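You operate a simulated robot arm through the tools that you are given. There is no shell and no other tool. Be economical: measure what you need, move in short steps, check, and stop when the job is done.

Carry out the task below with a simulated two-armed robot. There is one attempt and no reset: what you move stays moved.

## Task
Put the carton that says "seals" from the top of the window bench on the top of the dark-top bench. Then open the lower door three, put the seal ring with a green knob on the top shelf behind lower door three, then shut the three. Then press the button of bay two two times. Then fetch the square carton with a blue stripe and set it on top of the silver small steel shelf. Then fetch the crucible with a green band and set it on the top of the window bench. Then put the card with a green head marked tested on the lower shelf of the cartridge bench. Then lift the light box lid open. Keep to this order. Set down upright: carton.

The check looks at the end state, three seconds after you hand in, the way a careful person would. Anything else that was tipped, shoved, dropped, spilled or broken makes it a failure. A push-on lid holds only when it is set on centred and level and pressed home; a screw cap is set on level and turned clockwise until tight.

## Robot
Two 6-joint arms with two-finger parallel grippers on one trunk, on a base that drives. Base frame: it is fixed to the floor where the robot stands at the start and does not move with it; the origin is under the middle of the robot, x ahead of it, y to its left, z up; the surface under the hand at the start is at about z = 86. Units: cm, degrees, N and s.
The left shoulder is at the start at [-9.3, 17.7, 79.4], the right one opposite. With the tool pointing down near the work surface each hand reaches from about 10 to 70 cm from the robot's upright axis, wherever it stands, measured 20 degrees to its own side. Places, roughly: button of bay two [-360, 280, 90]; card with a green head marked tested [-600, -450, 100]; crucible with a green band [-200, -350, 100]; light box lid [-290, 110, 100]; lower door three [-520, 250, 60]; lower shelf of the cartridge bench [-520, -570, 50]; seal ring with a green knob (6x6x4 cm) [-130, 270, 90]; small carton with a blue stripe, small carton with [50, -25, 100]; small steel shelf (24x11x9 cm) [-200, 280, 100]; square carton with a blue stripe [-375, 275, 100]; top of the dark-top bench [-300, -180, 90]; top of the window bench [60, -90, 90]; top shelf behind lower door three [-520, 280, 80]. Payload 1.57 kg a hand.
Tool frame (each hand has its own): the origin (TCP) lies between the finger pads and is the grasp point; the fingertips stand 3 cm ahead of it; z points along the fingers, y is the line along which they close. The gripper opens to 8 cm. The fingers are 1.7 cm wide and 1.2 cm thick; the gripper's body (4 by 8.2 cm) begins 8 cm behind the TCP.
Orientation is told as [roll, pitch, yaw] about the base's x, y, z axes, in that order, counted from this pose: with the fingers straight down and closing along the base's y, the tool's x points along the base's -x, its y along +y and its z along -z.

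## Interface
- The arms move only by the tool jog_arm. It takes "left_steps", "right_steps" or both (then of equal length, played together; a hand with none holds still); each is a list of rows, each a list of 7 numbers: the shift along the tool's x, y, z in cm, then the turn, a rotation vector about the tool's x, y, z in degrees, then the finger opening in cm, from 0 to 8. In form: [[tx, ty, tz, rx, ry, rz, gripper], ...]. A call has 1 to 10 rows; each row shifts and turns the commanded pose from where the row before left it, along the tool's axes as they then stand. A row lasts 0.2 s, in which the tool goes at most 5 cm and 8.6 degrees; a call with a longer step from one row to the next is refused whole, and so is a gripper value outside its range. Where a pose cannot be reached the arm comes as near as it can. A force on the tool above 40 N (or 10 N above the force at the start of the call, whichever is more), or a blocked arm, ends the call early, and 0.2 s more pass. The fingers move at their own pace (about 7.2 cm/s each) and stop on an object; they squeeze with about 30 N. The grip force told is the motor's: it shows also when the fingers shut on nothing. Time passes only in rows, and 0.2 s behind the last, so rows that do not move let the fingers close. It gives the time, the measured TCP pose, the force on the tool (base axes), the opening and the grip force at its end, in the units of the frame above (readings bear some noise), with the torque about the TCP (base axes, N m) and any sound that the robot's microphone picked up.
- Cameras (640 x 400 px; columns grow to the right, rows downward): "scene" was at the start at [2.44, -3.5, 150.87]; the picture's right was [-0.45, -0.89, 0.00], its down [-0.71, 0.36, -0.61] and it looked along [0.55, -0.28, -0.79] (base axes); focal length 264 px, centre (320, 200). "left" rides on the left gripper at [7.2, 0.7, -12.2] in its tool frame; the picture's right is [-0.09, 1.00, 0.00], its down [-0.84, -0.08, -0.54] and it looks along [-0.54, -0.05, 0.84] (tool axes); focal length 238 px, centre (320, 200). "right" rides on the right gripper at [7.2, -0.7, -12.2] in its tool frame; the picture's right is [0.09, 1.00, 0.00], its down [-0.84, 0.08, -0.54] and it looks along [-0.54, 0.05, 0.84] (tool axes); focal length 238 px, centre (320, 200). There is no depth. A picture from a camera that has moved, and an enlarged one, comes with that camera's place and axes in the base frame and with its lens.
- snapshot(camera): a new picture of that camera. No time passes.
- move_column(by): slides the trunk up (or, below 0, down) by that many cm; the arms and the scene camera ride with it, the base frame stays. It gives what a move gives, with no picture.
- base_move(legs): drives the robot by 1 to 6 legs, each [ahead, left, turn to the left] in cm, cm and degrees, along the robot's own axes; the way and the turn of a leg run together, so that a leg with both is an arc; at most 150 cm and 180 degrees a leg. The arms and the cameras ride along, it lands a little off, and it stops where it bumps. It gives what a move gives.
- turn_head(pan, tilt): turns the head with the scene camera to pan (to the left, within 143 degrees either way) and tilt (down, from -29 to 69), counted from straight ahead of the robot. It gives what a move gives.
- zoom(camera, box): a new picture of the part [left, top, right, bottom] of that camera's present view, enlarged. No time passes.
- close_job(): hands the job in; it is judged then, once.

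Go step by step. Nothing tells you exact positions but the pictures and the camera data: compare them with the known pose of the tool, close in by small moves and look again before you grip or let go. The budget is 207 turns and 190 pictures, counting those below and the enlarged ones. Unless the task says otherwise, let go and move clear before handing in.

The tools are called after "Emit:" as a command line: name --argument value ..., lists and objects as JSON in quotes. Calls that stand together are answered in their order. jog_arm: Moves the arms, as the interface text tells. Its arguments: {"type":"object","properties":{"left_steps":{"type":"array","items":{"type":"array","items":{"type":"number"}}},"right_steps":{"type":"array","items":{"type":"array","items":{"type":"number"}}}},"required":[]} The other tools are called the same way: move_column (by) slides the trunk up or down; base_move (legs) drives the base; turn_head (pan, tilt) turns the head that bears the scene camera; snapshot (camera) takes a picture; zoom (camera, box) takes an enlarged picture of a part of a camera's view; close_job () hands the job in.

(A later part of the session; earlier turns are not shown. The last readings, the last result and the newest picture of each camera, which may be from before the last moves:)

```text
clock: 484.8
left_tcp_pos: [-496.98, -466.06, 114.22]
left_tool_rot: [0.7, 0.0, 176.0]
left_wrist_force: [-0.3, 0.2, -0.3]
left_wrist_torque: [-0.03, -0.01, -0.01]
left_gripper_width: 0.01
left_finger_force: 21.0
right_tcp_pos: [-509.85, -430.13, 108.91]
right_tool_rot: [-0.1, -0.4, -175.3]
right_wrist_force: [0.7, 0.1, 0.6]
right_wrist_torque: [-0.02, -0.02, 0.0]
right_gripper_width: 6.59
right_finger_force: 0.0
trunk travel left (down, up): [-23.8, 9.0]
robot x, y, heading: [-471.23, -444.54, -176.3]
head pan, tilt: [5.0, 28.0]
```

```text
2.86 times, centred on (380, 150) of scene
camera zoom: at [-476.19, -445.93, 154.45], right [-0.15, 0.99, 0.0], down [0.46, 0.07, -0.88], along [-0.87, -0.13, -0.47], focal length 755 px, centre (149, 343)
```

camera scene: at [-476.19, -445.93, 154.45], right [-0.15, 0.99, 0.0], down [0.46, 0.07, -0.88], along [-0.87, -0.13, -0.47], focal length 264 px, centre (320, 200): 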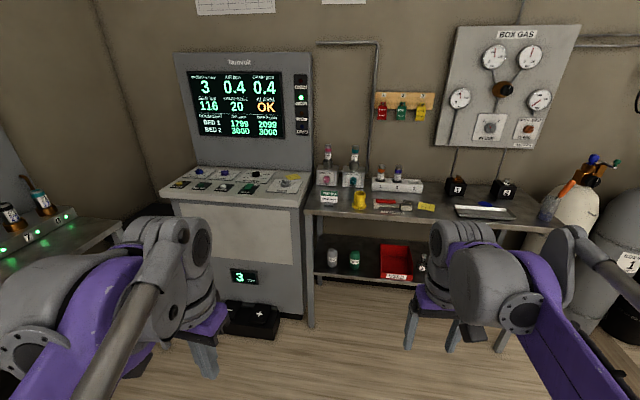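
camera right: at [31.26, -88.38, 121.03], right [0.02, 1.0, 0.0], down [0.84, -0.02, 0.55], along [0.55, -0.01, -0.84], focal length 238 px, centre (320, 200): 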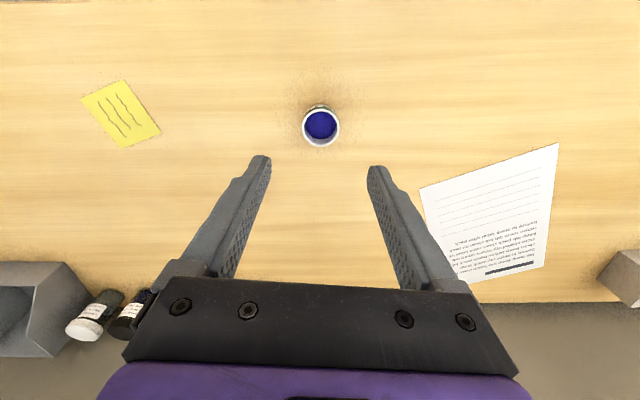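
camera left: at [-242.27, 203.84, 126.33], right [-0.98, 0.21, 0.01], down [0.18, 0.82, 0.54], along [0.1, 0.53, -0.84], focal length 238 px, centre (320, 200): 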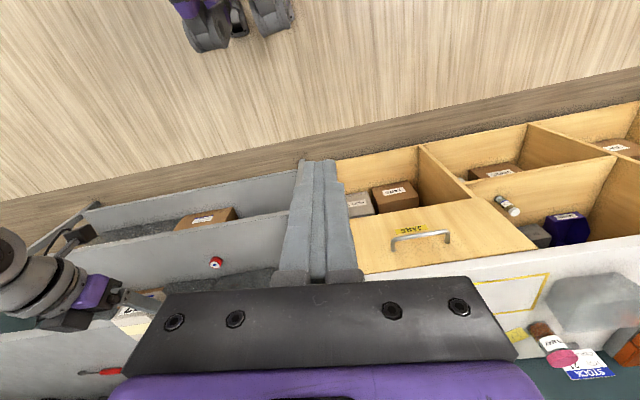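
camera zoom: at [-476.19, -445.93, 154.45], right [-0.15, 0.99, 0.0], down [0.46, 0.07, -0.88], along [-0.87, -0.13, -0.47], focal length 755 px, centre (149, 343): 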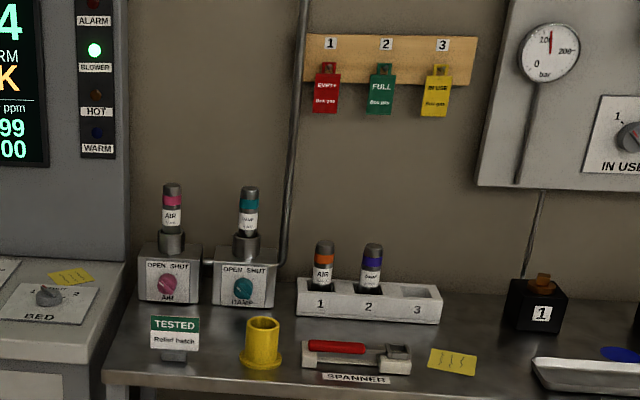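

The TESTED card (green head) stands on a small foot at ≈[-592,-459], top z≈97. I'll pinch its plate along x with the hand pointing south and tilted, so I turn to heading -115° and strafe beside the bench.

Emit:
base_move --legs '[[0, 0, 61], [0, -70, 0]]'

Emit:
turn_head --pan -20 --tilt 40

Emit:
snapshot --camera "scene"

```text
clock: 494.1
left_tcp_pos: [-529.54, -445.11, 114.19]
left_tool_rot: [0.7, 0.1, -125.2]
left_wrist_force: [-0.3, 0.0, -0.1]
left_wrist_torque: [-0.01, -0.04, 0.0]
left_gripper_width: 0.01
left_finger_force: 21.5
right_tcp_pos: [-566.92, -437.58, 108.76]
right_tool_rot: [0.0, -0.4, -116.8]
right_wrist_force: [-0.2, -0.9, 0.8]
right_wrist_torque: [0.0, -0.04, 0.04]
right_gripper_width: 6.61
right_finger_force: 0.1
trunk travel left (down, up): [-23.8, 9.0]
robot x, y, heading: [-534.14, -412.0, -117.8]
head pan, tilt: [5.0, 28.0]
```

```text
clock: 495.0
left_tcp_pos: [-529.33, -445.16, 114.2]
left_tool_rot: [0.7, -0.1, -125.3]
left_wrist_force: [0.7, -0.4, 0.1]
left_wrist_torque: [-0.02, 0.01, 0.02]
left_gripper_width: 0.0
left_finger_force: 21.6
right_tcp_pos: [-566.86, -437.54, 108.79]
right_tool_rot: [-0.1, -0.4, -116.9]
right_wrist_force: [-1.2, -0.5, -0.2]
right_wrist_torque: [-0.01, 0.0, 0.0]
right_gripper_width: 6.6
right_finger_force: 0.0
trunk travel left (down, up): [-23.8, 9.0]
robot x, y, heading: [-534.02, -411.95, -117.6]
head pan, tilt: [-20.0, 40.0]
```

```text
50 pictures are left
camera scene: at [-538.8, -414.2, 152.6], right [-0.67, 0.74, 0.0], down [0.48, 0.43, -0.77], along [-0.57, -0.51, -0.64], focal length 264 px, centre (320, 200)
```

scene: 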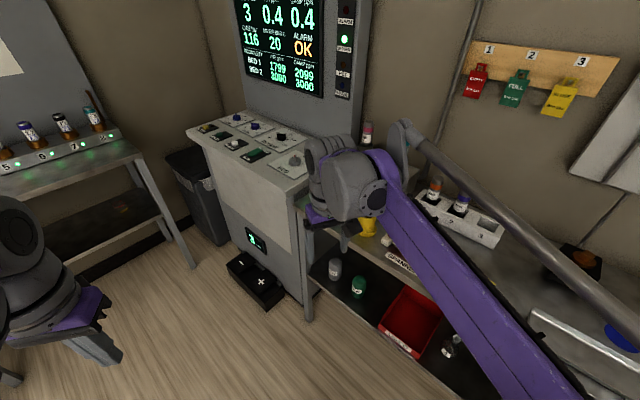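

I turn the right hand to point south, tilt it 40°, and look with its camera.

Emit:
jog_arm --right_steps '[[0, 0, -2, 0, 0, -8.5, 4], [0, 0, -2, 0, 0, -8.5, 4], [0, 0, -1, 0, 0, -8.5, 4], [0, 0, 0, 0, -8, 0, 4], [0, 0, 0, 0, -8, 0, 4], [0, 0, 0, 0, -8, 0, 4], [0, 0, 0, 0, -8, 0, 4], [0, 0, 0, 0, -8, 0, 4], [0, -4, 0, 0, 0, 0, 4], [0, -4, 0, 0, 0, 0, 4]]'

Emit:
snapshot --camera "right"

Emit:
snapshot --camera "scene"

```text
clock: 497.2
left_tcp_pos: [-529.54, -445.15, 114.09]
left_tool_rot: [0.7, -0.1, -125.3]
left_wrist_force: [1.0, -0.5, -0.1]
left_wrist_torque: [0.0, -0.03, 0.0]
left_gripper_width: 0.0
left_finger_force: 21.1
right_tcp_pos: [-574.69, -436.99, 113.93]
right_tool_rot: [-0.3, -40.4, -91.2]
right_wrist_force: [-0.2, -0.5, -0.1]
right_wrist_torque: [0.03, -0.03, 0.04]
right_gripper_width: 4.02
right_finger_force: 0.1
trunk travel left (down, up): [-23.8, 9.0]
robot x, y, heading: [-534.47, -411.57, -117.8]
head pan, tilt: [-20.0, 40.0]
```

```text
49 pictures are left
camera right: at [-575.11, -423.71, 118.56], right [1.0, 0.05, -0.06], down [0.07, -0.29, 0.95], along [0.03, -0.96, -0.29], focal length 238 px, centre (320, 200)
```

right: 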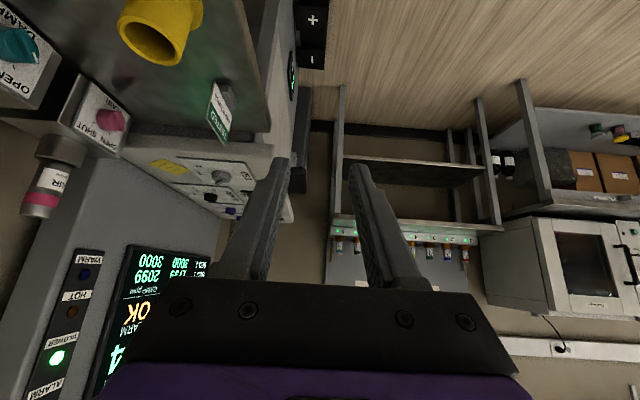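

```text
48 pictures are left
camera scene: at [-538.89, -414.21, 152.59], right [-0.67, 0.74, 0.0], down [0.48, 0.43, -0.77], along [-0.57, -0.51, -0.64], focal length 264 px, centre (320, 200)
```

scene: 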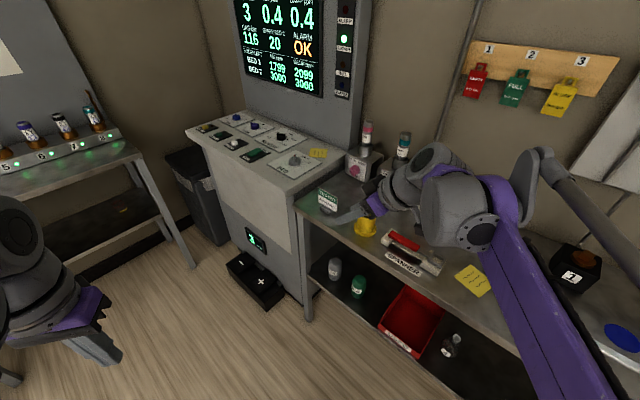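

Emit:
zoom --camera "right" --box '[170, 50, 300, 170]'

Emit:
zoom --camera "scene" --box '[290, 160, 410, 250]'

```text
3.33 times, centred on (235, 110) of right
camera zoom: at [-575.11, -423.71, 118.56], right [1.0, 0.05, -0.06], down [0.07, -0.29, 0.95], along [0.03, -0.96, -0.29], focal length 794 px, centre (603, 500)
```

zoom: 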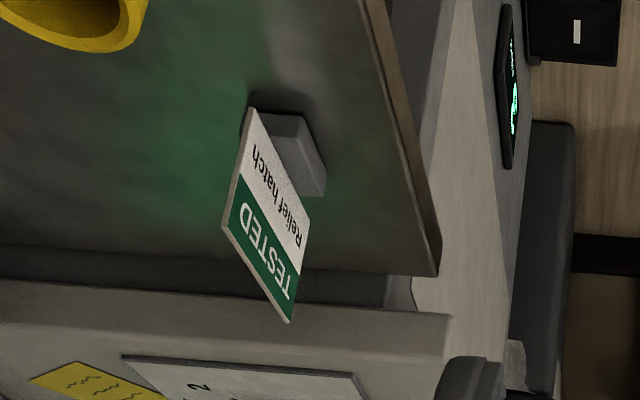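

```text
4.44 times, centred on (350, 205) of scene
camera zoom: at [-538.89, -414.21, 152.59], right [-0.67, 0.74, 0.0], down [0.48, 0.43, -0.77], along [-0.57, -0.51, -0.64], focal length 1174 px, centre (187, 178)
```

zoom: 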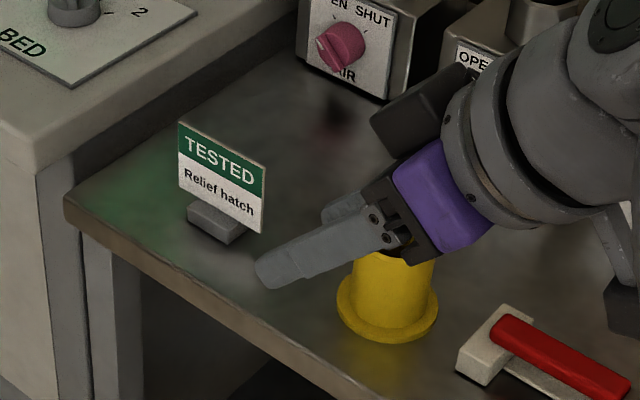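

The plate stands at x≈-592.9, y -454.5..-463, top z≈97, with a foot in front. I position the hand behind it, above the yellow cylinder.

Emit:
jog_arm --right_steps '[[0, -4.48, 0, -1.93, 0, -2.3, 4], [0, -4.48, 0, 0, 0, 0, 4], [0, -4.48, 0, 0, 0, 0, 4], [0, -4.48, 0, 0, 0, 0, 4], [-1, 0, 3.88, 0, 0, 0, 4], [-1, 0, 3.88, 0, 0, 0, 4], [-1, 0, 3.88, 0, 0, 0, 4], [-1, 0, 3.88, 0, 0, 0, 4], [0, 0, 0, 0, 0, 0, 4]]'

Emit:
snapshot --camera "right"

Emit:
zoom --camera "scene" --box '[290, 140, 450, 260]'

```text
clock: 499.2
left_tcp_pos: [-529.33, -445.13, 114.19]
left_tool_rot: [0.6, 0.0, -125.3]
left_wrist_force: [1.0, -0.2, -0.1]
left_wrist_torque: [-0.02, 0.01, 0.04]
left_gripper_width: 0.0
left_finger_force: 21.1
right_tcp_pos: [-592.21, -450.58, 104.66]
right_tool_rot: [-0.4, -40.3, -88.1]
right_wrist_force: [-0.4, 0.0, 0.1]
right_wrist_torque: [-0.04, 0.0, 0.01]
right_gripper_width: 3.98
right_finger_force: 0.1
trunk travel left (down, up): [-23.8, 9.0]
robot x, y, heading: [-533.76, -411.97, -118.0]
head pan, tilt: [-20.0, 40.0]
```

```text
45 pictures are left
camera right: at [-593.39, -437.16, 109.26], right [0.99, 0.1, -0.06], down [0.09, -0.28, 0.95], along [0.08, -0.95, -0.29], focal length 238 px, centre (320, 200)
```

right: 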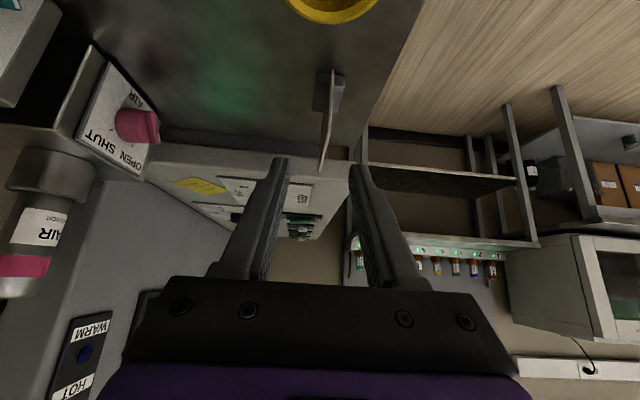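

```text
3.33 times, centred on (370, 200) of scene
camera zoom: at [-538.78, -414.13, 152.6], right [-0.67, 0.74, 0.0], down [0.48, 0.43, -0.77], along [-0.57, -0.51, -0.64], focal length 881 px, centre (153, 200)
```

zoom: 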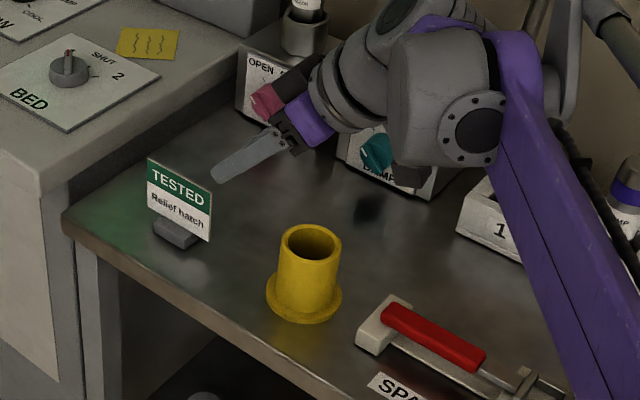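

Aligned edge-on. I advance along the finger direction to the plate and close.

Emit:
jog_arm --right_steps '[[0, 0.5, 2.8, -1.6, 0, -1.9, 4], [0, 0, 2.9, 0, 0, 0, 4], [0, 0, 2.8, 0, 0, 0, 4], [0, 0, 2.6, 0, 0, 0, 4], [0, 0, 0, 0, 0, 0, 4]]'

Emit:
snapshot --camera "right"

Emit:
zoom --camera "scene" --box '[290, 140, 450, 260]'

```text
clock: 500.4
left_tcp_pos: [-529.39, -445.0, 114.12]
left_tool_rot: [0.7, 0.0, -125.4]
left_wrist_force: [-0.3, 0.3, -0.2]
left_wrist_torque: [0.04, -0.03, 0.04]
left_gripper_width: 0.0
left_finger_force: 21.7
right_tcp_pos: [-591.32, -457.9, 96.19]
right_tool_rot: [-0.4, -40.2, -85.6]
right_wrist_force: [0.8, -0.2, 0.1]
right_wrist_torque: [-0.02, 0.01, 0.03]
right_gripper_width: 4.0
right_finger_force: 0.0
trunk travel left (down, up): [-23.8, 9.0]
robot x, y, heading: [-533.89, -411.78, -117.7]
head pan, tilt: [-20.0, 40.0]
```

```text
43 pictures are left
camera right: at [-593.09, -444.57, 100.75], right [0.99, 0.14, -0.06], down [0.1, -0.28, 0.95], along [0.12, -0.95, -0.29], focal length 238 px, centre (320, 200)
```

right: 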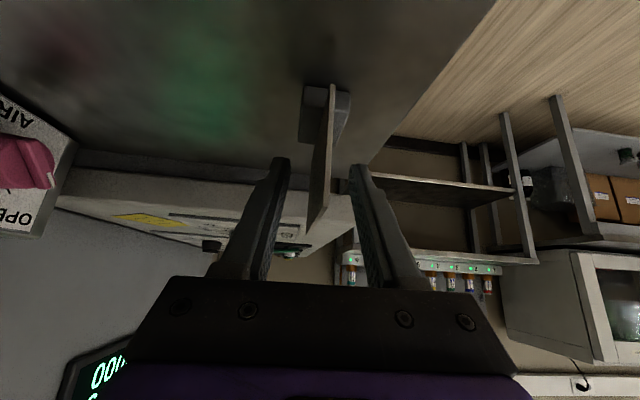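

```text
3.33 times, centred on (370, 200) of scene
camera zoom: at [-538.78, -414.16, 152.6], right [-0.67, 0.74, 0.0], down [0.48, 0.43, -0.77], along [-0.57, -0.51, -0.64], focal length 881 px, centre (153, 200)
```

zoom: 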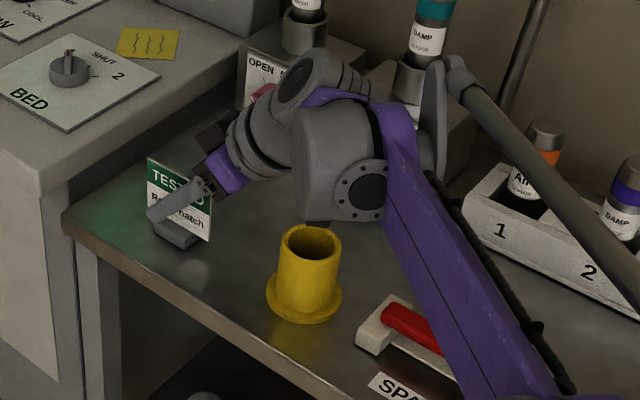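

The plate is between the fingers. I close and lift slightly.

Emit:
jog_arm --right_steps '[[0, 0, 0, 0, 0, 0, 0], [0, 0, 0, 0, 0, 0, 0], [0, 0, 0, 0, 0, 0, 0], [-1.3, 0, -1.5, 0, 0, 0, 0], [-1.3, 0, -1.5, 0, 0, 0, 0], [0, 0, 0, 0, 0, 0, 0]]'

Emit:
zoom --camera "scene" --box '[290, 140, 450, 260]'

```text
clock: 501.8
left_tcp_pos: [-529.41, -445.2, 114.23]
left_tool_rot: [0.7, 0.1, -125.3]
left_wrist_force: [-0.5, 0.8, -0.8]
left_wrist_torque: [0.03, -0.02, -0.02]
left_gripper_width: 0.01
left_finger_force: 21.3
right_tcp_pos: [-591.49, -457.82, 100.11]
right_tool_rot: [-0.3, -40.3, -85.6]
right_wrist_force: [-0.4, -0.3, 0.4]
right_wrist_torque: [0.0, 0.01, 0.01]
right_gripper_width: 0.19
right_finger_force: 23.8
trunk travel left (down, up): [-23.8, 9.0]
robot x, y, heading: [-533.88, -411.85, -117.9]
head pan, tilt: [-20.0, 40.0]
```

```text
3.33 times, centred on (370, 200) of scene
camera zoom: at [-538.81, -414.21, 152.59], right [-0.67, 0.74, 0.0], down [0.48, 0.43, -0.77], along [-0.57, -0.51, -0.64], focal length 881 px, centre (153, 200)
```

zoom: 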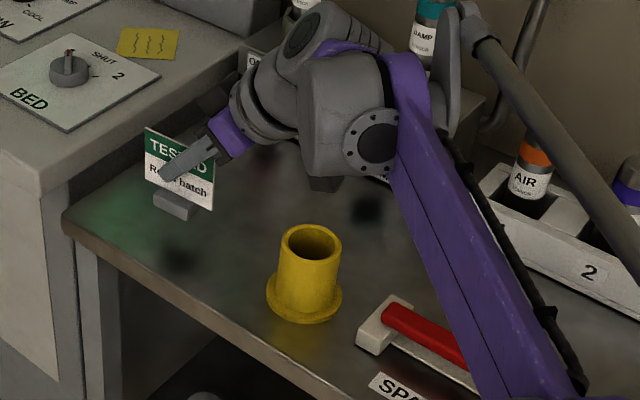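

The card is held by its plate. I raise it, move away from the bench and face the cartridge bench.

Emit:
jog_arm --right_steps '[[-2.6, 0, -3.1, 0, 0, 0, 0], [-2.6, 0, -3.1, 0, 0, 0, 0], [-2.6, 0, -3.1, 0, 0, 0, 0], [0, 0, 0, 0, 0, 0, 0]]'

Emit:
base_move --legs '[[0, 38, 0], [0, 0, 28]]'

Emit:
turn_head --pan 0 --tilt 32

Emit:
snapshot --camera "scene"

```text
clock: 502.8
left_tcp_pos: [-529.47, -445.16, 114.24]
left_tool_rot: [0.7, 0.0, -125.3]
left_wrist_force: [-0.5, 0.1, -0.1]
left_wrist_torque: [-0.05, -0.02, -0.03]
left_gripper_width: 0.0
left_finger_force: 21.0
right_tcp_pos: [-591.37, -457.88, 112.24]
right_tool_rot: [-0.4, -40.4, -85.5]
right_wrist_force: [-0.9, 0.4, -0.8]
right_wrist_torque: [0.02, 0.02, 0.0]
right_gripper_width: 0.22
right_finger_force: 23.1
trunk travel left (down, up): [-23.8, 9.0]
robot x, y, heading: [-534.24, -411.82, -117.7]
head pan, tilt: [-20.0, 40.0]
```

```text
clock: 508.2
left_tcp_pos: [-479.62, -456.69, 114.33]
left_tool_rot: [0.7, 0.0, -96.7]
left_wrist_force: [0.2, 0.3, 0.0]
left_wrist_torque: [-0.01, -0.03, -0.01]
left_gripper_width: 0.01
left_finger_force: 21.1
right_tcp_pos: [-527.78, -497.75, 112.24]
right_tool_rot: [-0.4, -40.3, -57.0]
right_wrist_force: [-0.1, -1.0, 0.0]
right_wrist_torque: [-0.02, -0.01, -0.01]
right_gripper_width: 0.19
right_finger_force: 23.9
trunk travel left (down, up): [-23.8, 9.0]
robot x, y, heading: [-499.56, -429.86, -89.3]
head pan, tilt: [-20.0, 40.0]
```

```text
clock: 509.0
left_tcp_pos: [-479.52, -456.65, 114.23]
left_tool_rot: [0.7, 0.0, -96.7]
left_wrist_force: [-0.7, -0.5, 0.1]
left_wrist_torque: [-0.02, 0.01, 0.0]
left_gripper_width: 0.02
left_finger_force: 21.1
right_tcp_pos: [-527.64, -497.76, 112.25]
right_tool_rot: [-0.2, -40.3, -57.0]
right_wrist_force: [0.2, -0.3, -0.7]
right_wrist_torque: [-0.01, 0.0, 0.01]
right_gripper_width: 0.21
right_finger_force: 24.0
trunk travel left (down, up): [-23.8, 9.0]
robot x, y, heading: [-499.79, -429.96, -89.4]
head pan, tilt: [0.0, 32.0]
```

```text
40 pictures are left
camera scene: at [-499.68, -434.89, 153.81], right [-1.0, -0.01, 0.0], down [-0.01, 0.53, -0.85], along [0.01, -0.85, -0.53], focal length 264 px, centre (320, 200)
```

scene: 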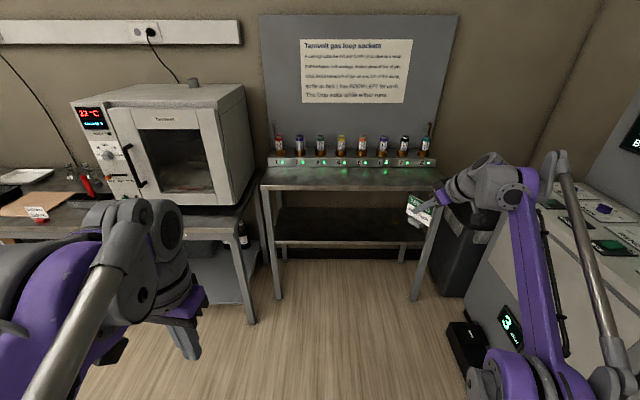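

The cartridge bench's lower shelf (front edge y≈-550, z≈53) is empty. I retract and straighten the hand to face it, then lower the trunk.

Emit:
jog_arm --right_steps '[[3.06, 0, -2.57, 5.14, 0, 6.13, 0], [3.06, 0, -2.57, 5.14, 0, 6.13, 0], [3.06, 0, -2.57, 5.14, 0, 6.13, 0], [3.06, 0, -2.57, 5.14, 0, 6.13, 0], [3.45, 0, -2.9, 0, 0, 0, 0], [3.45, 0, -2.9, 0, 0, 0, 0], [3.45, 0, -2.9, 0, 0, 0, 0], [2.6, 3, -2.2, 0, 0, 0, 0], [0, 0, 0, 0, 0, 0, 0]]'

Emit:
move_column --by -22

Emit:
snapshot --camera "scene"

```text
clock: 511.0
left_tcp_pos: [-479.57, -456.91, 114.27]
left_tool_rot: [0.8, 0.1, -96.6]
left_wrist_force: [-0.9, -0.6, 0.2]
left_wrist_torque: [0.01, 0.0, 0.01]
left_gripper_width: 0.0
left_finger_force: 21.9
right_tcp_pos: [-530.29, -466.43, 111.77]
right_tool_rot: [0.0, -40.4, -89.2]
right_wrist_force: [1.5, 0.3, -0.3]
right_wrist_torque: [0.03, 0.01, 0.04]
right_gripper_width: 0.2
right_finger_force: 23.5
trunk travel left (down, up): [-23.8, 9.0]
robot x, y, heading: [-499.41, -430.06, -89.5]
head pan, tilt: [0.0, 32.0]
```

```text
clock: 513.3
left_tcp_pos: [-479.45, -456.67, 92.06]
left_tool_rot: [0.7, 0.0, -96.7]
left_wrist_force: [-0.3, 0.0, 0.9]
left_wrist_torque: [-0.02, 0.01, -0.01]
left_gripper_width: 0.0
left_finger_force: 21.0
right_tcp_pos: [-530.6, -465.99, 89.99]
right_tool_rot: [-0.1, -40.5, -89.2]
right_wrist_force: [0.5, -0.4, -0.4]
right_wrist_torque: [-0.01, 0.0, 0.02]
right_gripper_width: 0.19
right_finger_force: 24.1
trunk travel left (down, up): [-1.8, 31.0]
robot x, y, heading: [-499.47, -430.1, -89.3]
head pan, tilt: [0.0, 32.0]
```

```text
39 pictures are left
camera scene: at [-499.61, -439.64, 131.27], right [-1.0, -0.01, 0.0], down [-0.01, 0.53, -0.85], along [0.01, -0.85, -0.53], focal length 264 px, centre (320, 200)
```

scene: 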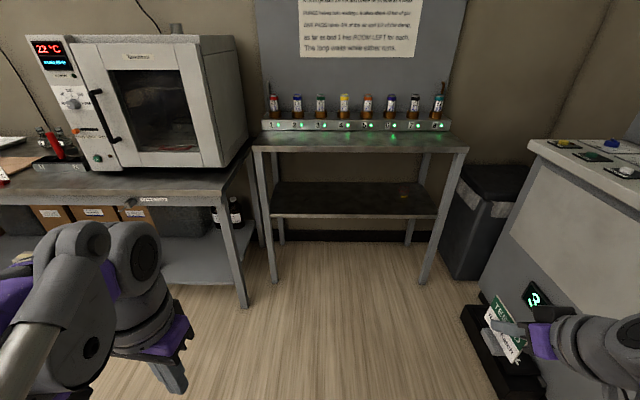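

I lower the hand to shelf level in the open floor area.

Emit:
jog_arm --right_steps '[[2.9, 1.3, 3.45, 0, 0, 0, 0], [2.9, 1.3, 3.45, 0, 0, 0, 0], [2.9, 1.3, 3.45, 0, 0, 0, 0], [2.9, 1.3, 3.45, 0, 0, 0, 0], [2.9, 1.3, 3.45, 0, 0, 0, 0], [2.9, 1.3, 3.45, 0, 0, 0, 0], [0, 0, 0, 0, 0, 0, 0]]'

Emit:
base_move --legs '[[55, 0, -0.5]]'

Emit:
turn_head --pan -15 --tilt 50

Emit:
snapshot --camera "scene"

Emit:
snapshot --camera "right"

```text
clock: 514.9
left_tcp_pos: [-479.56, -456.84, 92.18]
left_tool_rot: [0.7, -0.1, -96.7]
left_wrist_force: [0.2, -0.8, -1.1]
left_wrist_torque: [0.01, 0.0, 0.01]
left_gripper_width: 0.0
left_finger_force: 21.5
right_tcp_pos: [-523.09, -466.19, 62.82]
right_tool_rot: [0.0, -40.3, -89.2]
right_wrist_force: [-0.8, 0.4, 0.3]
right_wrist_torque: [0.05, -0.01, 0.03]
right_gripper_width: 0.23
right_finger_force: 23.7
trunk travel left (down, up): [-1.8, 31.0]
robot x, y, heading: [-499.74, -429.6, -89.0]
head pan, tilt: [0.0, 32.0]
```

```text
clock: 518.1
left_tcp_pos: [-479.21, -511.08, 92.11]
left_tool_rot: [0.7, 0.0, -97.1]
left_wrist_force: [-0.5, -0.3, 0.4]
left_wrist_torque: [0.02, 0.01, 0.01]
left_gripper_width: 0.01
left_finger_force: 21.5
right_tcp_pos: [-522.83, -520.23, 62.89]
right_tool_rot: [0.0, -40.3, -89.7]
right_wrist_force: [-0.1, 0.9, -0.6]
right_wrist_torque: [0.0, -0.02, -0.02]
right_gripper_width: 0.2
right_finger_force: 24.0
trunk travel left (down, up): [-1.8, 31.0]
robot x, y, heading: [-499.27, -483.58, -89.9]
head pan, tilt: [0.0, 32.0]
```

```text
clock: 518.9
left_tcp_pos: [-479.13, -511.06, 92.28]
left_tool_rot: [0.6, 0.0, -97.0]
left_wrist_force: [-1.1, 0.7, 0.1]
left_wrist_torque: [0.0, 0.0, -0.01]
left_gripper_width: 0.0
left_finger_force: 21.6
right_tcp_pos: [-522.8, -520.25, 62.9]
right_tool_rot: [0.0, -40.4, -89.7]
right_wrist_force: [0.7, 0.0, 0.1]
right_wrist_torque: [-0.03, -0.01, 0.02]
right_gripper_width: 0.21
right_finger_force: 23.4
trunk travel left (down, up): [-1.8, 31.0]
robot x, y, heading: [-498.99, -483.92, -90.0]
head pan, tilt: [-15.0, 50.0]
```

```text
38 pictures are left
camera scene: at [-501.18, -492.34, 128.64], right [-0.97, 0.25, 0.0], down [0.19, 0.74, -0.64], along [-0.16, -0.62, -0.77], focal length 264 px, centre (320, 200)
```

scene: 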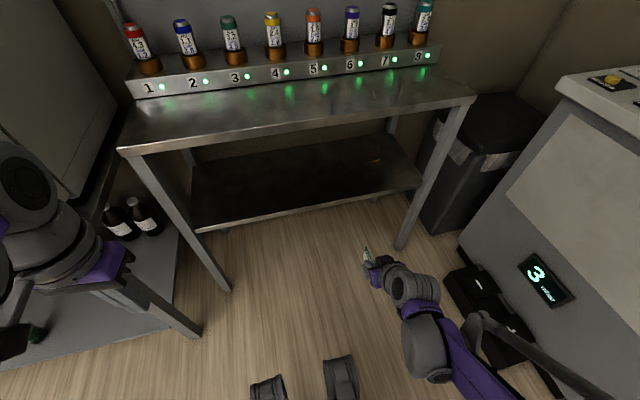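

```text
37 pictures are left
camera right: at [-523.68, -506.78, 67.55], right [1.0, 0.08, -0.06], down [0.08, -0.29, 0.95], along [0.05, -0.96, -0.29], focal length 238 px, centre (320, 200)
```

right: 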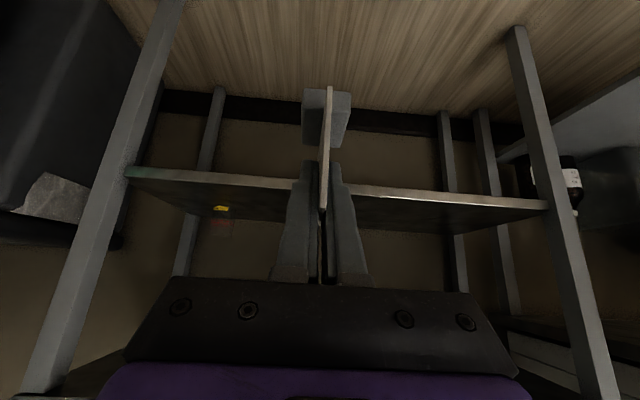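

The shelf front edge is at y≈-551.5, z≈51; the card's bottom is ≈57.5. I drive 14 cm ahead and extend the arm onto the shelf.

Emit:
base_move --legs '[[14, 0, 0]]'

Emit:
jog_arm --right_steps '[[-3.45, 0, 2.89, 0, 0, 0, 0], [-3.45, 0, 2.89, 0, 0, 0, 0], [-3.45, 0, 2.89, 0, 0, 0, 0], [-3.45, 0, 2.89, 0, 0, 0, 0], [-3.45, 0, 2.89, 0, 0, 0, 0], [-2, 0, 1.67, 0, 0, 0, 0], [0, 0, 0, 0, 0, 0, 0]]'

Emit:
snapshot --camera "scene"

Emit:
snapshot --camera "right"

```text
clock: 520.2
left_tcp_pos: [-479.17, -525.41, 92.22]
left_tool_rot: [0.7, 0.1, -96.9]
left_wrist_force: [0.4, 0.1, -0.9]
left_wrist_torque: [0.01, 0.01, -0.01]
left_gripper_width: 0.0
left_finger_force: 20.5
right_tcp_pos: [-522.54, -534.48, 62.91]
right_tool_rot: [-0.1, -40.3, -89.4]
right_wrist_force: [0.5, -0.5, -1.1]
right_wrist_torque: [0.03, -0.01, -0.01]
right_gripper_width: 0.2
right_finger_force: 23.7
trunk travel left (down, up): [-1.8, 31.0]
robot x, y, heading: [-498.88, -498.33, -89.6]
head pan, tilt: [-15.0, 50.0]
```

```text
clock: 521.8
left_tcp_pos: [-478.99, -525.19, 92.17]
left_tool_rot: [0.7, -0.1, -96.9]
left_wrist_force: [0.3, -0.4, -0.4]
left_wrist_torque: [0.0, 0.0, 0.01]
left_gripper_width: 0.0
left_finger_force: 20.9
right_tcp_pos: [-522.24, -559.55, 63.06]
right_tool_rot: [0.0, -40.4, -89.5]
right_wrist_force: [-0.2, -0.4, 0.0]
right_wrist_torque: [-0.02, -0.01, -0.01]
right_gripper_width: 0.19
right_finger_force: 23.2
trunk travel left (down, up): [-1.8, 31.0]
robot x, y, heading: [-499.04, -498.14, -89.6]
head pan, tilt: [-15.0, 50.0]
```

```text
36 pictures are left
camera scene: at [-501.05, -506.61, 128.63], right [-0.97, 0.25, 0.0], down [0.19, 0.74, -0.64], along [-0.16, -0.62, -0.77], focal length 264 px, centre (320, 200)
```

scene: 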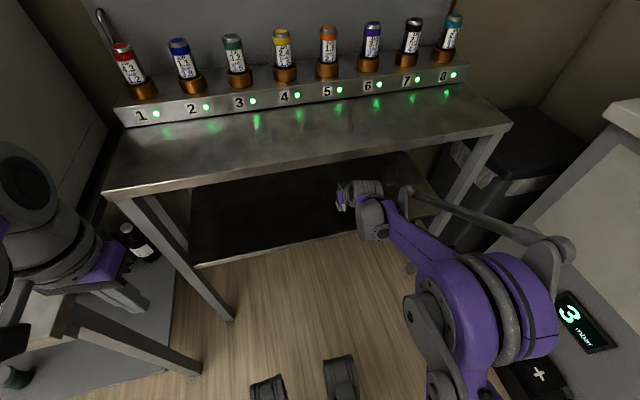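

```text
35 pictures are left
camera right: at [-523.11, -546.17, 67.77], right [1.0, 0.08, -0.06], down [0.08, -0.29, 0.95], along [0.06, -0.95, -0.29], focal length 238 px, centre (320, 200)
```

right: 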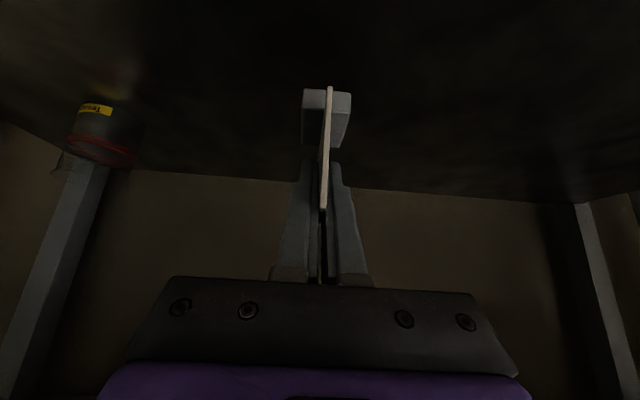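

Over the shelf, clear of the black roll. I lower, slowly at the end.

Emit:
jog_arm --right_steps '[[1.3, 0, 1.5, 0, 0, 0, 0], [1.3, 0, 1.5, 0, 0, 0, 0], [0.26, 0, 0.31, 0, 0, 0, 0], [0.26, 0, 0.31, 0, 0, 0, 0], [0.26, 0, 0.31, 0, 0, 0, 0], [0.26, 0, 0.31, 0, 0, 0, 0], [0, 0, 0, 0, 0, 0, 0]]'

Emit:
snapshot --camera "right"

```text
clock: 523.4
left_tcp_pos: [-478.88, -525.06, 92.2]
left_tool_rot: [0.7, -0.1, -96.9]
left_wrist_force: [0.0, 0.3, -0.5]
left_wrist_torque: [-0.01, -0.01, 0.0]
left_gripper_width: 0.0
left_finger_force: 21.3
right_tcp_pos: [-522.43, -559.48, 57.81]
right_tool_rot: [-0.1, -40.6, -89.4]
right_wrist_force: [-0.6, 1.1, 27.5]
right_wrist_torque: [0.04, 0.04, -0.11]
right_gripper_width: 0.26
right_finger_force: 24.2
trunk travel left (down, up): [-1.8, 31.0]
robot x, y, heading: [-499.15, -498.66, -89.6]
head pan, tilt: [-15.0, 50.0]
```

```text
34 pictures are left
camera right: at [-523.32, -546.13, 62.33], right [0.99, 0.08, -0.06], down [0.08, -0.28, 0.96], along [0.06, -0.96, -0.29], focal length 238 px, centre (320, 200)
```

right: 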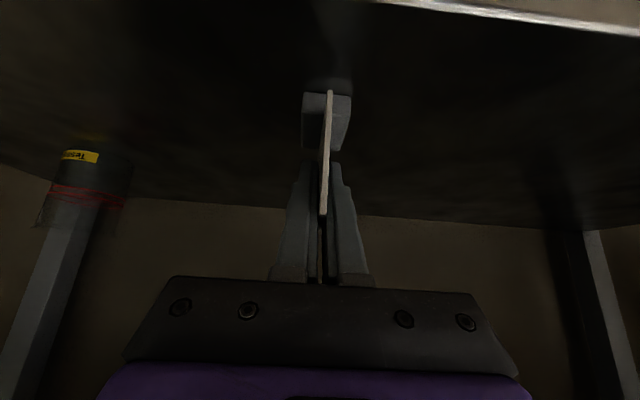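

Contact at 27 N. I open and back out along the finger direction, then level back.

Emit:
jog_arm --right_steps '[[-0.06, 0, -0.08, 0, 0, 0, 0], [0, 0, 0, 0, 0, 0, 3], [0, 0, 0, 0, 0, 0, 3], [0, 0, -2, 0, 0, 0, 3], [0, 0, -3, 0, 0, 0, 3], [0.5, 0, -3.5, 0, 0, 0, 3], [3.45, 0, -2.89, 0, 0, 0, 3], [3.45, 0, -2.89, 0, 0, 0, 3], [3.45, 0, -2.89, 0, 0, 0, 3], [3.45, 0, -2.89, 0, 0, 0, 3]]'

Emit:
snapshot --camera "right"

Emit:
zoom --camera "scene" --box '[250, 150, 450, 280]'

```text
clock: 525.6
left_tcp_pos: [-478.98, -525.2, 92.1]
left_tool_rot: [0.7, 0.0, -96.9]
left_wrist_force: [-0.4, -0.9, 0.2]
left_wrist_torque: [0.02, -0.01, 0.0]
left_gripper_width: 0.02
left_finger_force: 21.1
right_tcp_pos: [-522.57, -535.63, 63.57]
right_tool_rot: [0.1, -40.4, -89.4]
right_wrist_force: [-0.2, 1.1, 0.1]
right_wrist_torque: [0.01, -0.01, 0.0]
right_gripper_width: 3.01
right_finger_force: 0.0
trunk travel left (down, up): [-1.8, 31.0]
robot x, y, heading: [-498.84, -498.23, -89.3]
head pan, tilt: [-15.0, 50.0]
```

```text
33 pictures are left
camera right: at [-523.49, -522.18, 68.14], right [0.99, 0.08, -0.06], down [0.08, -0.29, 0.96], along [0.06, -0.96, -0.29], focal length 238 px, centre (320, 200)
```

right: 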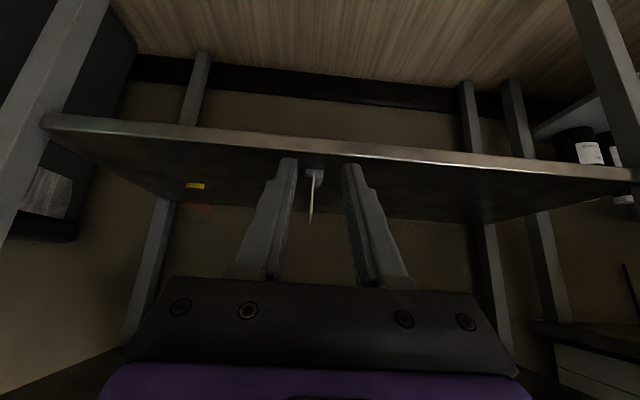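

```text
3.08 times, centred on (350, 215) of scene
camera zoom: at [-501.04, -506.55, 128.64], right [-0.97, 0.25, 0.0], down [0.19, 0.74, -0.64], along [-0.16, -0.62, -0.77], focal length 813 px, centre (228, 154)
```

zoom: 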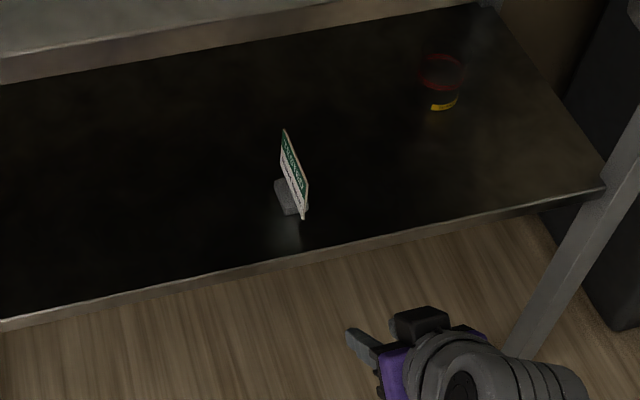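

The card stands upright on the lower shelf. I back out, straighten up, raise the trunk, and drive north toward the light box.

Emit:
base_move --legs '[[-60, 0, 0]]'

Emit:
move_column --by 22

Emit:
jog_arm --right_steps '[[-2.5, 0, -3, 0, 0, 0, 0], [-2.5, 0, -3, 0, 0, 0, 0], [-2.5, 0, -3, 0, 0, 0, 0], [-2.5, 0, -3, 0, 0, 0, 0], [-2.5, 0, -3, 0, 0, 0, 0], [0, 0, 0, 0, 8, 0, 0], [0, 0, 0, 0, 8, 0, 0], [0, 0, 0, 0, 8, 0, 0], [0, 0, 0, 0, 8, 0, 0], [0, 0, 0, 0, 8, 0, 0]]'

Emit:
base_move --legs '[[0, 95, 0], [-150, 0, 0], [-150, 0, 0], [-150, 0, 0], [-150, 0, 0], [-30, 0, 0]]'

Emit:
turn_head --pan 60 --tilt 25

Emit:
snapshot --camera "scene"

```text
clock: 529.0
left_tcp_pos: [-479.53, -465.54, 92.2]
left_tool_rot: [0.8, 0.0, -96.6]
left_wrist_force: [0.9, 0.0, -0.6]
left_wrist_torque: [-0.03, 0.02, 0.0]
left_gripper_width: 0.03
left_finger_force: 21.7
right_tcp_pos: [-523.22, -476.14, 63.47]
right_tool_rot: [0.0, -40.3, -89.1]
right_wrist_force: [0.8, 0.7, 0.1]
right_wrist_torque: [0.02, 0.02, -0.01]
right_gripper_width: 3.0
right_finger_force: 0.1
trunk travel left (down, up): [-1.8, 31.0]
robot x, y, heading: [-499.93, -438.44, -89.4]
head pan, tilt: [-15.0, 50.0]
```

```text
clock: 531.3
left_tcp_pos: [-479.53, -465.42, 114.06]
left_tool_rot: [0.7, 0.1, -96.6]
left_wrist_force: [-0.7, -0.4, -0.3]
left_wrist_torque: [-0.02, -0.02, 0.03]
left_gripper_width: 0.0
left_finger_force: 21.2
right_tcp_pos: [-523.12, -475.97, 85.44]
right_tool_rot: [0.0, -40.4, -89.1]
right_wrist_force: [0.0, 0.8, -0.2]
right_wrist_torque: [0.07, -0.02, 0.01]
right_gripper_width: 3.01
right_finger_force: 0.2
trunk travel left (down, up): [-23.8, 9.0]
robot x, y, heading: [-499.63, -438.85, -89.2]
head pan, tilt: [-15.0, 50.0]
```

```text
clock: 533.5
left_tcp_pos: [-479.56, -465.55, 114.12]
left_tool_rot: [0.6, 0.2, -96.6]
left_wrist_force: [-0.3, 0.0, 0.3]
left_wrist_torque: [0.01, -0.01, 0.01]
left_gripper_width: 0.0
left_finger_force: 21.4
right_tcp_pos: [-523.23, -476.01, 104.91]
right_tool_rot: [-0.1, -0.2, -89.2]
right_wrist_force: [0.3, -0.9, -0.3]
right_wrist_torque: [0.03, -0.01, -0.01]
right_gripper_width: 0.01
right_finger_force: 21.9
trunk travel left (down, up): [-23.8, 9.0]
robot x, y, heading: [-499.29, -438.77, -89.2]
head pan, tilt: [-15.0, 50.0]
```

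```text
clock: 572.6
left_tcp_pos: [-393.06, 174.1, 114.23]
left_tool_rot: [0.6, 0.0, -97.7]
left_wrist_force: [-0.5, 0.3, -0.6]
left_wrist_torque: [-0.04, -0.01, 0.0]
left_gripper_width: 0.02
left_finger_force: 21.7
right_tcp_pos: [-436.95, 164.54, 105.09]
right_tool_rot: [0.0, -0.4, -90.3]
right_wrist_force: [1.1, 1.0, 0.4]
right_wrist_torque: [0.03, 0.0, 0.01]
right_gripper_width: 0.0
right_finger_force: 21.7
trunk travel left (down, up): [-23.8, 9.0]
robot x, y, heading: [-412.49, 201.5, -90.4]
head pan, tilt: [-15.0, 50.0]
```

```text
clock: 574.1
left_tcp_pos: [-393.15, 174.11, 114.15]
left_tool_rot: [0.7, -0.1, -97.7]
left_wrist_force: [-0.3, -0.4, -0.3]
left_wrist_torque: [0.02, -0.03, -0.02]
left_gripper_width: 0.0
left_finger_force: 21.1
right_tcp_pos: [-436.78, 164.53, 105.12]
right_tool_rot: [0.0, -0.4, -90.2]
right_wrist_force: [-0.1, 0.0, 0.0]
right_wrist_torque: [-0.01, 0.01, 0.03]
right_gripper_width: 0.01
right_finger_force: 21.3
trunk travel left (down, up): [-23.8, 9.0]
robot x, y, heading: [-412.99, 201.1, -90.4]
head pan, tilt: [60.0, 25.0]
```

```text
31 pictures are left
camera scene: at [-404.82, 200.67, 154.92], right [-0.5, -0.86, 0.0], down [-0.36, 0.21, -0.91], along [0.78, -0.46, -0.42], focal length 264 px, centre (320, 200)
```

scene: 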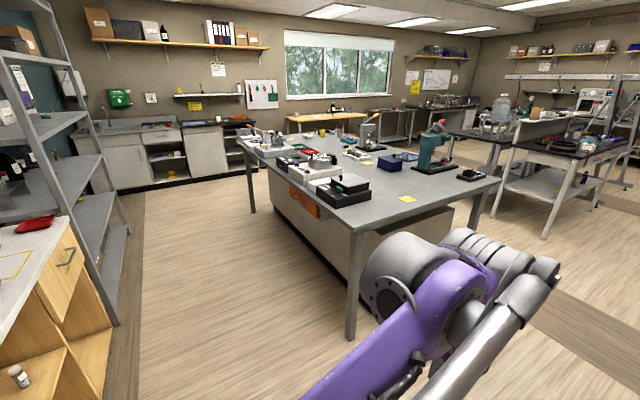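

Emit:
zoom --camera "scene" --box '[250, 110, 430, 230]'

```text
3.33 times, centred on (340, 170) of scene
camera zoom: at [-404.82, 200.67, 154.92], right [-0.5, -0.86, 0.0], down [-0.36, 0.21, -0.91], along [0.78, -0.46, -0.42], focal length 881 px, centre (253, 300)
```

zoom: 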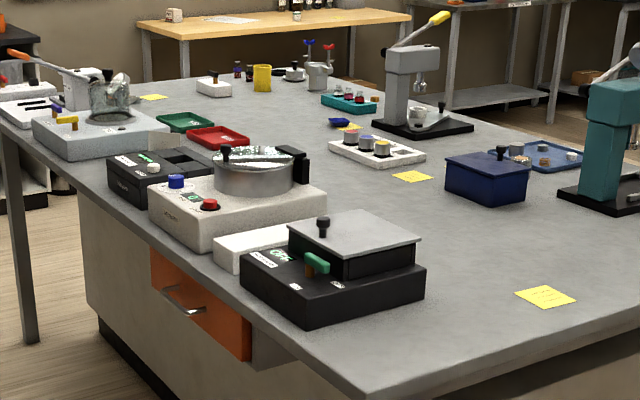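

The light box is the black box with a grey lid (x -299..-280, y 105..121), knob near its north edge, hinge to the south; a green lever is on its front. I drive in front of it.

Emit:
base_move --legs '[[0, 142, 0]]'

Emit:
turn_head --pan -5 --tilt 38

Emit:
snapshot --camera "scene"

```text
clock: 586.8
left_tcp_pos: [-250.05, 174.09, 114.26]
left_tool_rot: [0.7, 0.0, -97.2]
left_wrist_force: [-1.2, -0.3, 0.2]
left_wrist_torque: [0.0, -0.01, -0.05]
left_gripper_width: 0.0
left_finger_force: 21.2
right_tcp_pos: [-293.77, 164.28, 104.86]
right_tool_rot: [0.1, -0.4, -89.9]
right_wrist_force: [-0.1, 0.0, -0.2]
right_wrist_torque: [-0.03, -0.01, 0.0]
right_gripper_width: 0.0
right_finger_force: 21.2
trunk travel left (down, up): [-23.8, 9.0]
robot x, y, heading: [-270.0, 200.84, -89.8]
head pan, tilt: [60.0, 25.0]
```

```text
clock: 588.1
left_tcp_pos: [-250.03, 174.21, 114.21]
left_tool_rot: [0.6, -0.1, -97.3]
left_wrist_force: [0.5, 0.7, 0.3]
left_wrist_torque: [0.01, -0.01, 0.01]
left_gripper_width: 0.02
left_finger_force: 21.4
right_tcp_pos: [-293.86, 164.24, 105.04]
right_tool_rot: [0.0, -0.4, -89.8]
right_wrist_force: [0.4, 0.1, 0.2]
right_wrist_torque: [0.01, 0.01, -0.01]
right_gripper_width: 0.0
right_finger_force: 21.3
trunk travel left (down, up): [-23.8, 9.0]
robot x, y, heading: [-269.62, 201.15, -90.0]
head pan, tilt: [-5.0, 38.0]
```

```text
29 pictures are left
camera scene: at [-270.79, 196.58, 152.89], right [-1.0, 0.08, 0.0], down [0.05, 0.61, -0.79], along [-0.07, -0.79, -0.62], focal length 264 px, centre (320, 200)
```

scene: 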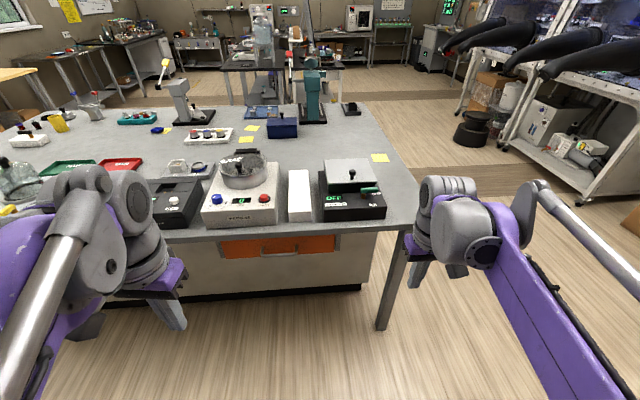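

Emit:
zoom --camera "scene" --box '[280, 135, 410, 235]'

```text
4.00 times, centred on (345, 185) of scene
camera zoom: at [-270.79, 196.58, 152.89], right [-1.0, 0.08, 0.0], down [0.05, 0.61, -0.79], along [-0.07, -0.79, -0.62], focal length 1057 px, centre (220, 260)
```

zoom: 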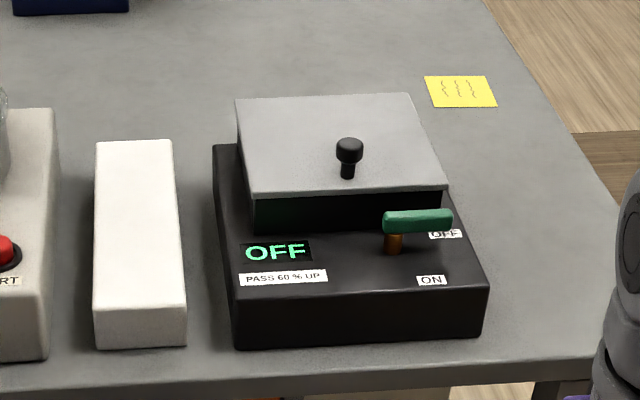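

It's a switch, not a latch, on the front; the lid's black knob head is at ≈[-288.8, 119.1, 104] and the hinge at y≈104. I raise the trunk 8.5 and drive in so the right hand comes above the knob.

Emit:
move_column --by 8.5

Emit:
base_move --legs '[[43, 0, 0]]'

Emit:
jog_arm --right_steps '[[0, 2.5, 0, 0, 0, 0, 5], [0, 2.5, 0, 0, 0, 0, 5], [0, 0, 0, 0, 0, 0, 5]]'

Emit:
snapshot --camera "right"

```text
clock: 589.3
left_tcp_pos: [-250.02, 174.23, 122.71]
left_tool_rot: [0.6, 0.0, -97.2]
left_wrist_force: [0.2, -0.5, 0.2]
left_wrist_torque: [-0.03, 0.02, 0.03]
left_gripper_width: 0.01
left_finger_force: 21.4
right_tcp_pos: [-293.81, 164.27, 113.68]
right_tool_rot: [-0.1, -0.4, -89.8]
right_wrist_force: [-0.2, 0.3, 0.0]
right_wrist_torque: [-0.05, 0.0, -0.01]
right_gripper_width: 0.03
right_finger_force: 21.3
trunk travel left (down, up): [-32.3, 0.5]
robot x, y, heading: [-270.17, 201.37, -90.1]
head pan, tilt: [-5.0, 38.0]
```

```text
clock: 592.0
left_tcp_pos: [-250.51, 130.32, 122.64]
left_tool_rot: [0.6, 0.0, -98.0]
left_wrist_force: [-0.1, 0.2, 0.3]
left_wrist_torque: [0.01, 0.03, -0.02]
left_gripper_width: 0.0
left_finger_force: 21.3
right_tcp_pos: [-294.31, 120.8, 113.57]
right_tool_rot: [0.1, -0.4, -90.5]
right_wrist_force: [-0.4, 1.1, -0.2]
right_wrist_torque: [0.0, 0.02, 0.0]
right_gripper_width: 0.03
right_finger_force: 21.2
trunk travel left (down, up): [-32.3, 0.5]
robot x, y, heading: [-269.81, 157.75, -90.6]
head pan, tilt: [-5.0, 38.0]
```

```text
clock: 592.8
left_tcp_pos: [-250.49, 130.18, 122.69]
left_tool_rot: [0.7, 0.0, -97.9]
left_wrist_force: [0.6, 1.2, 0.6]
left_wrist_torque: [-0.01, 0.02, 0.0]
left_gripper_width: 0.0
left_finger_force: 21.7
right_tcp_pos: [-289.6, 120.93, 113.41]
right_tool_rot: [0.0, -0.4, -90.5]
right_wrist_force: [-0.6, -0.5, -0.3]
right_wrist_torque: [0.04, 0.01, 0.01]
right_gripper_width: 4.99
right_finger_force: 0.0
trunk travel left (down, up): [-32.3, 0.5]
robot x, y, heading: [-270.05, 157.62, -90.6]
head pan, tilt: [-5.0, 38.0]
```

```text
27 pictures are left
camera right: at [-290.22, 128.16, 125.57], right [1.0, 0.08, 0.0], down [0.07, -0.83, 0.55], along [0.04, -0.55, -0.84], focal length 238 px, centre (320, 200)
```

right: 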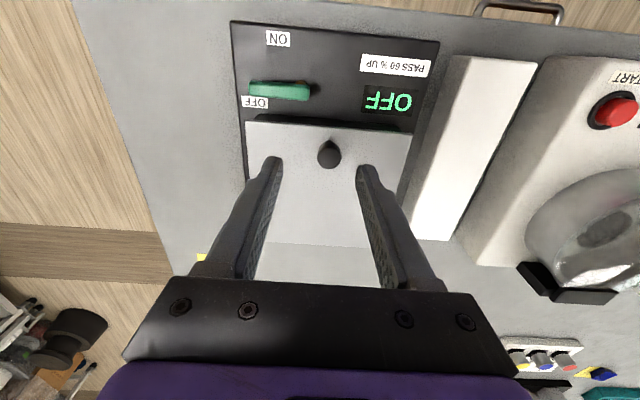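

Knob confirmed at [-288.8, 119.4]. I centre, descend, and grip it.

Emit:
jog_arm --right_steps '[[-1.5, 0.8, 2, 0, 0, 0, 5], [0, 0, 3, 0, 0, 0, 5], [0, 0, 2.9, 0, 0, 0, 5], [0, 0, 0, 0, 0, 0, 5], [0, 0, 0, 0, 0, 0, 1], [0, 0, 0, 0, 0, 0, 1], [0, 0, 0, 0, 0, 0, 1]]'

Emit:
snapshot --camera "right"

```text
clock: 594.4
left_tcp_pos: [-250.58, 130.25, 122.69]
left_tool_rot: [0.7, 0.1, -97.9]
left_wrist_force: [0.3, -0.4, 0.2]
left_wrist_torque: [0.03, 0.0, 0.0]
left_gripper_width: 0.0
left_finger_force: 21.3
right_tcp_pos: [-288.39, 119.23, 105.49]
right_tool_rot: [0.1, -0.4, -90.5]
right_wrist_force: [-0.8, -0.5, -1.8]
right_wrist_torque: [0.01, 0.03, -0.03]
right_gripper_width: 2.37
right_finger_force: 35.5
trunk travel left (down, up): [-32.3, 0.5]
robot x, y, heading: [-269.83, 157.92, -90.7]
head pan, tilt: [-5.0, 38.0]
```

```text
26 pictures are left
camera right: at [-289.17, 126.45, 117.63], right [1.0, 0.08, 0.0], down [0.07, -0.83, 0.55], along [0.04, -0.55, -0.84], focal length 238 px, centre (320, 200)
```

right: 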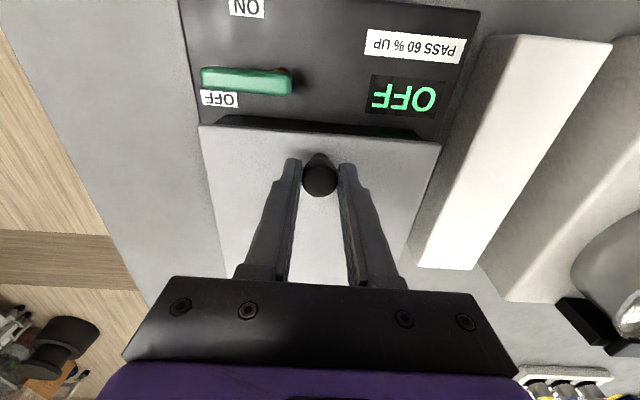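

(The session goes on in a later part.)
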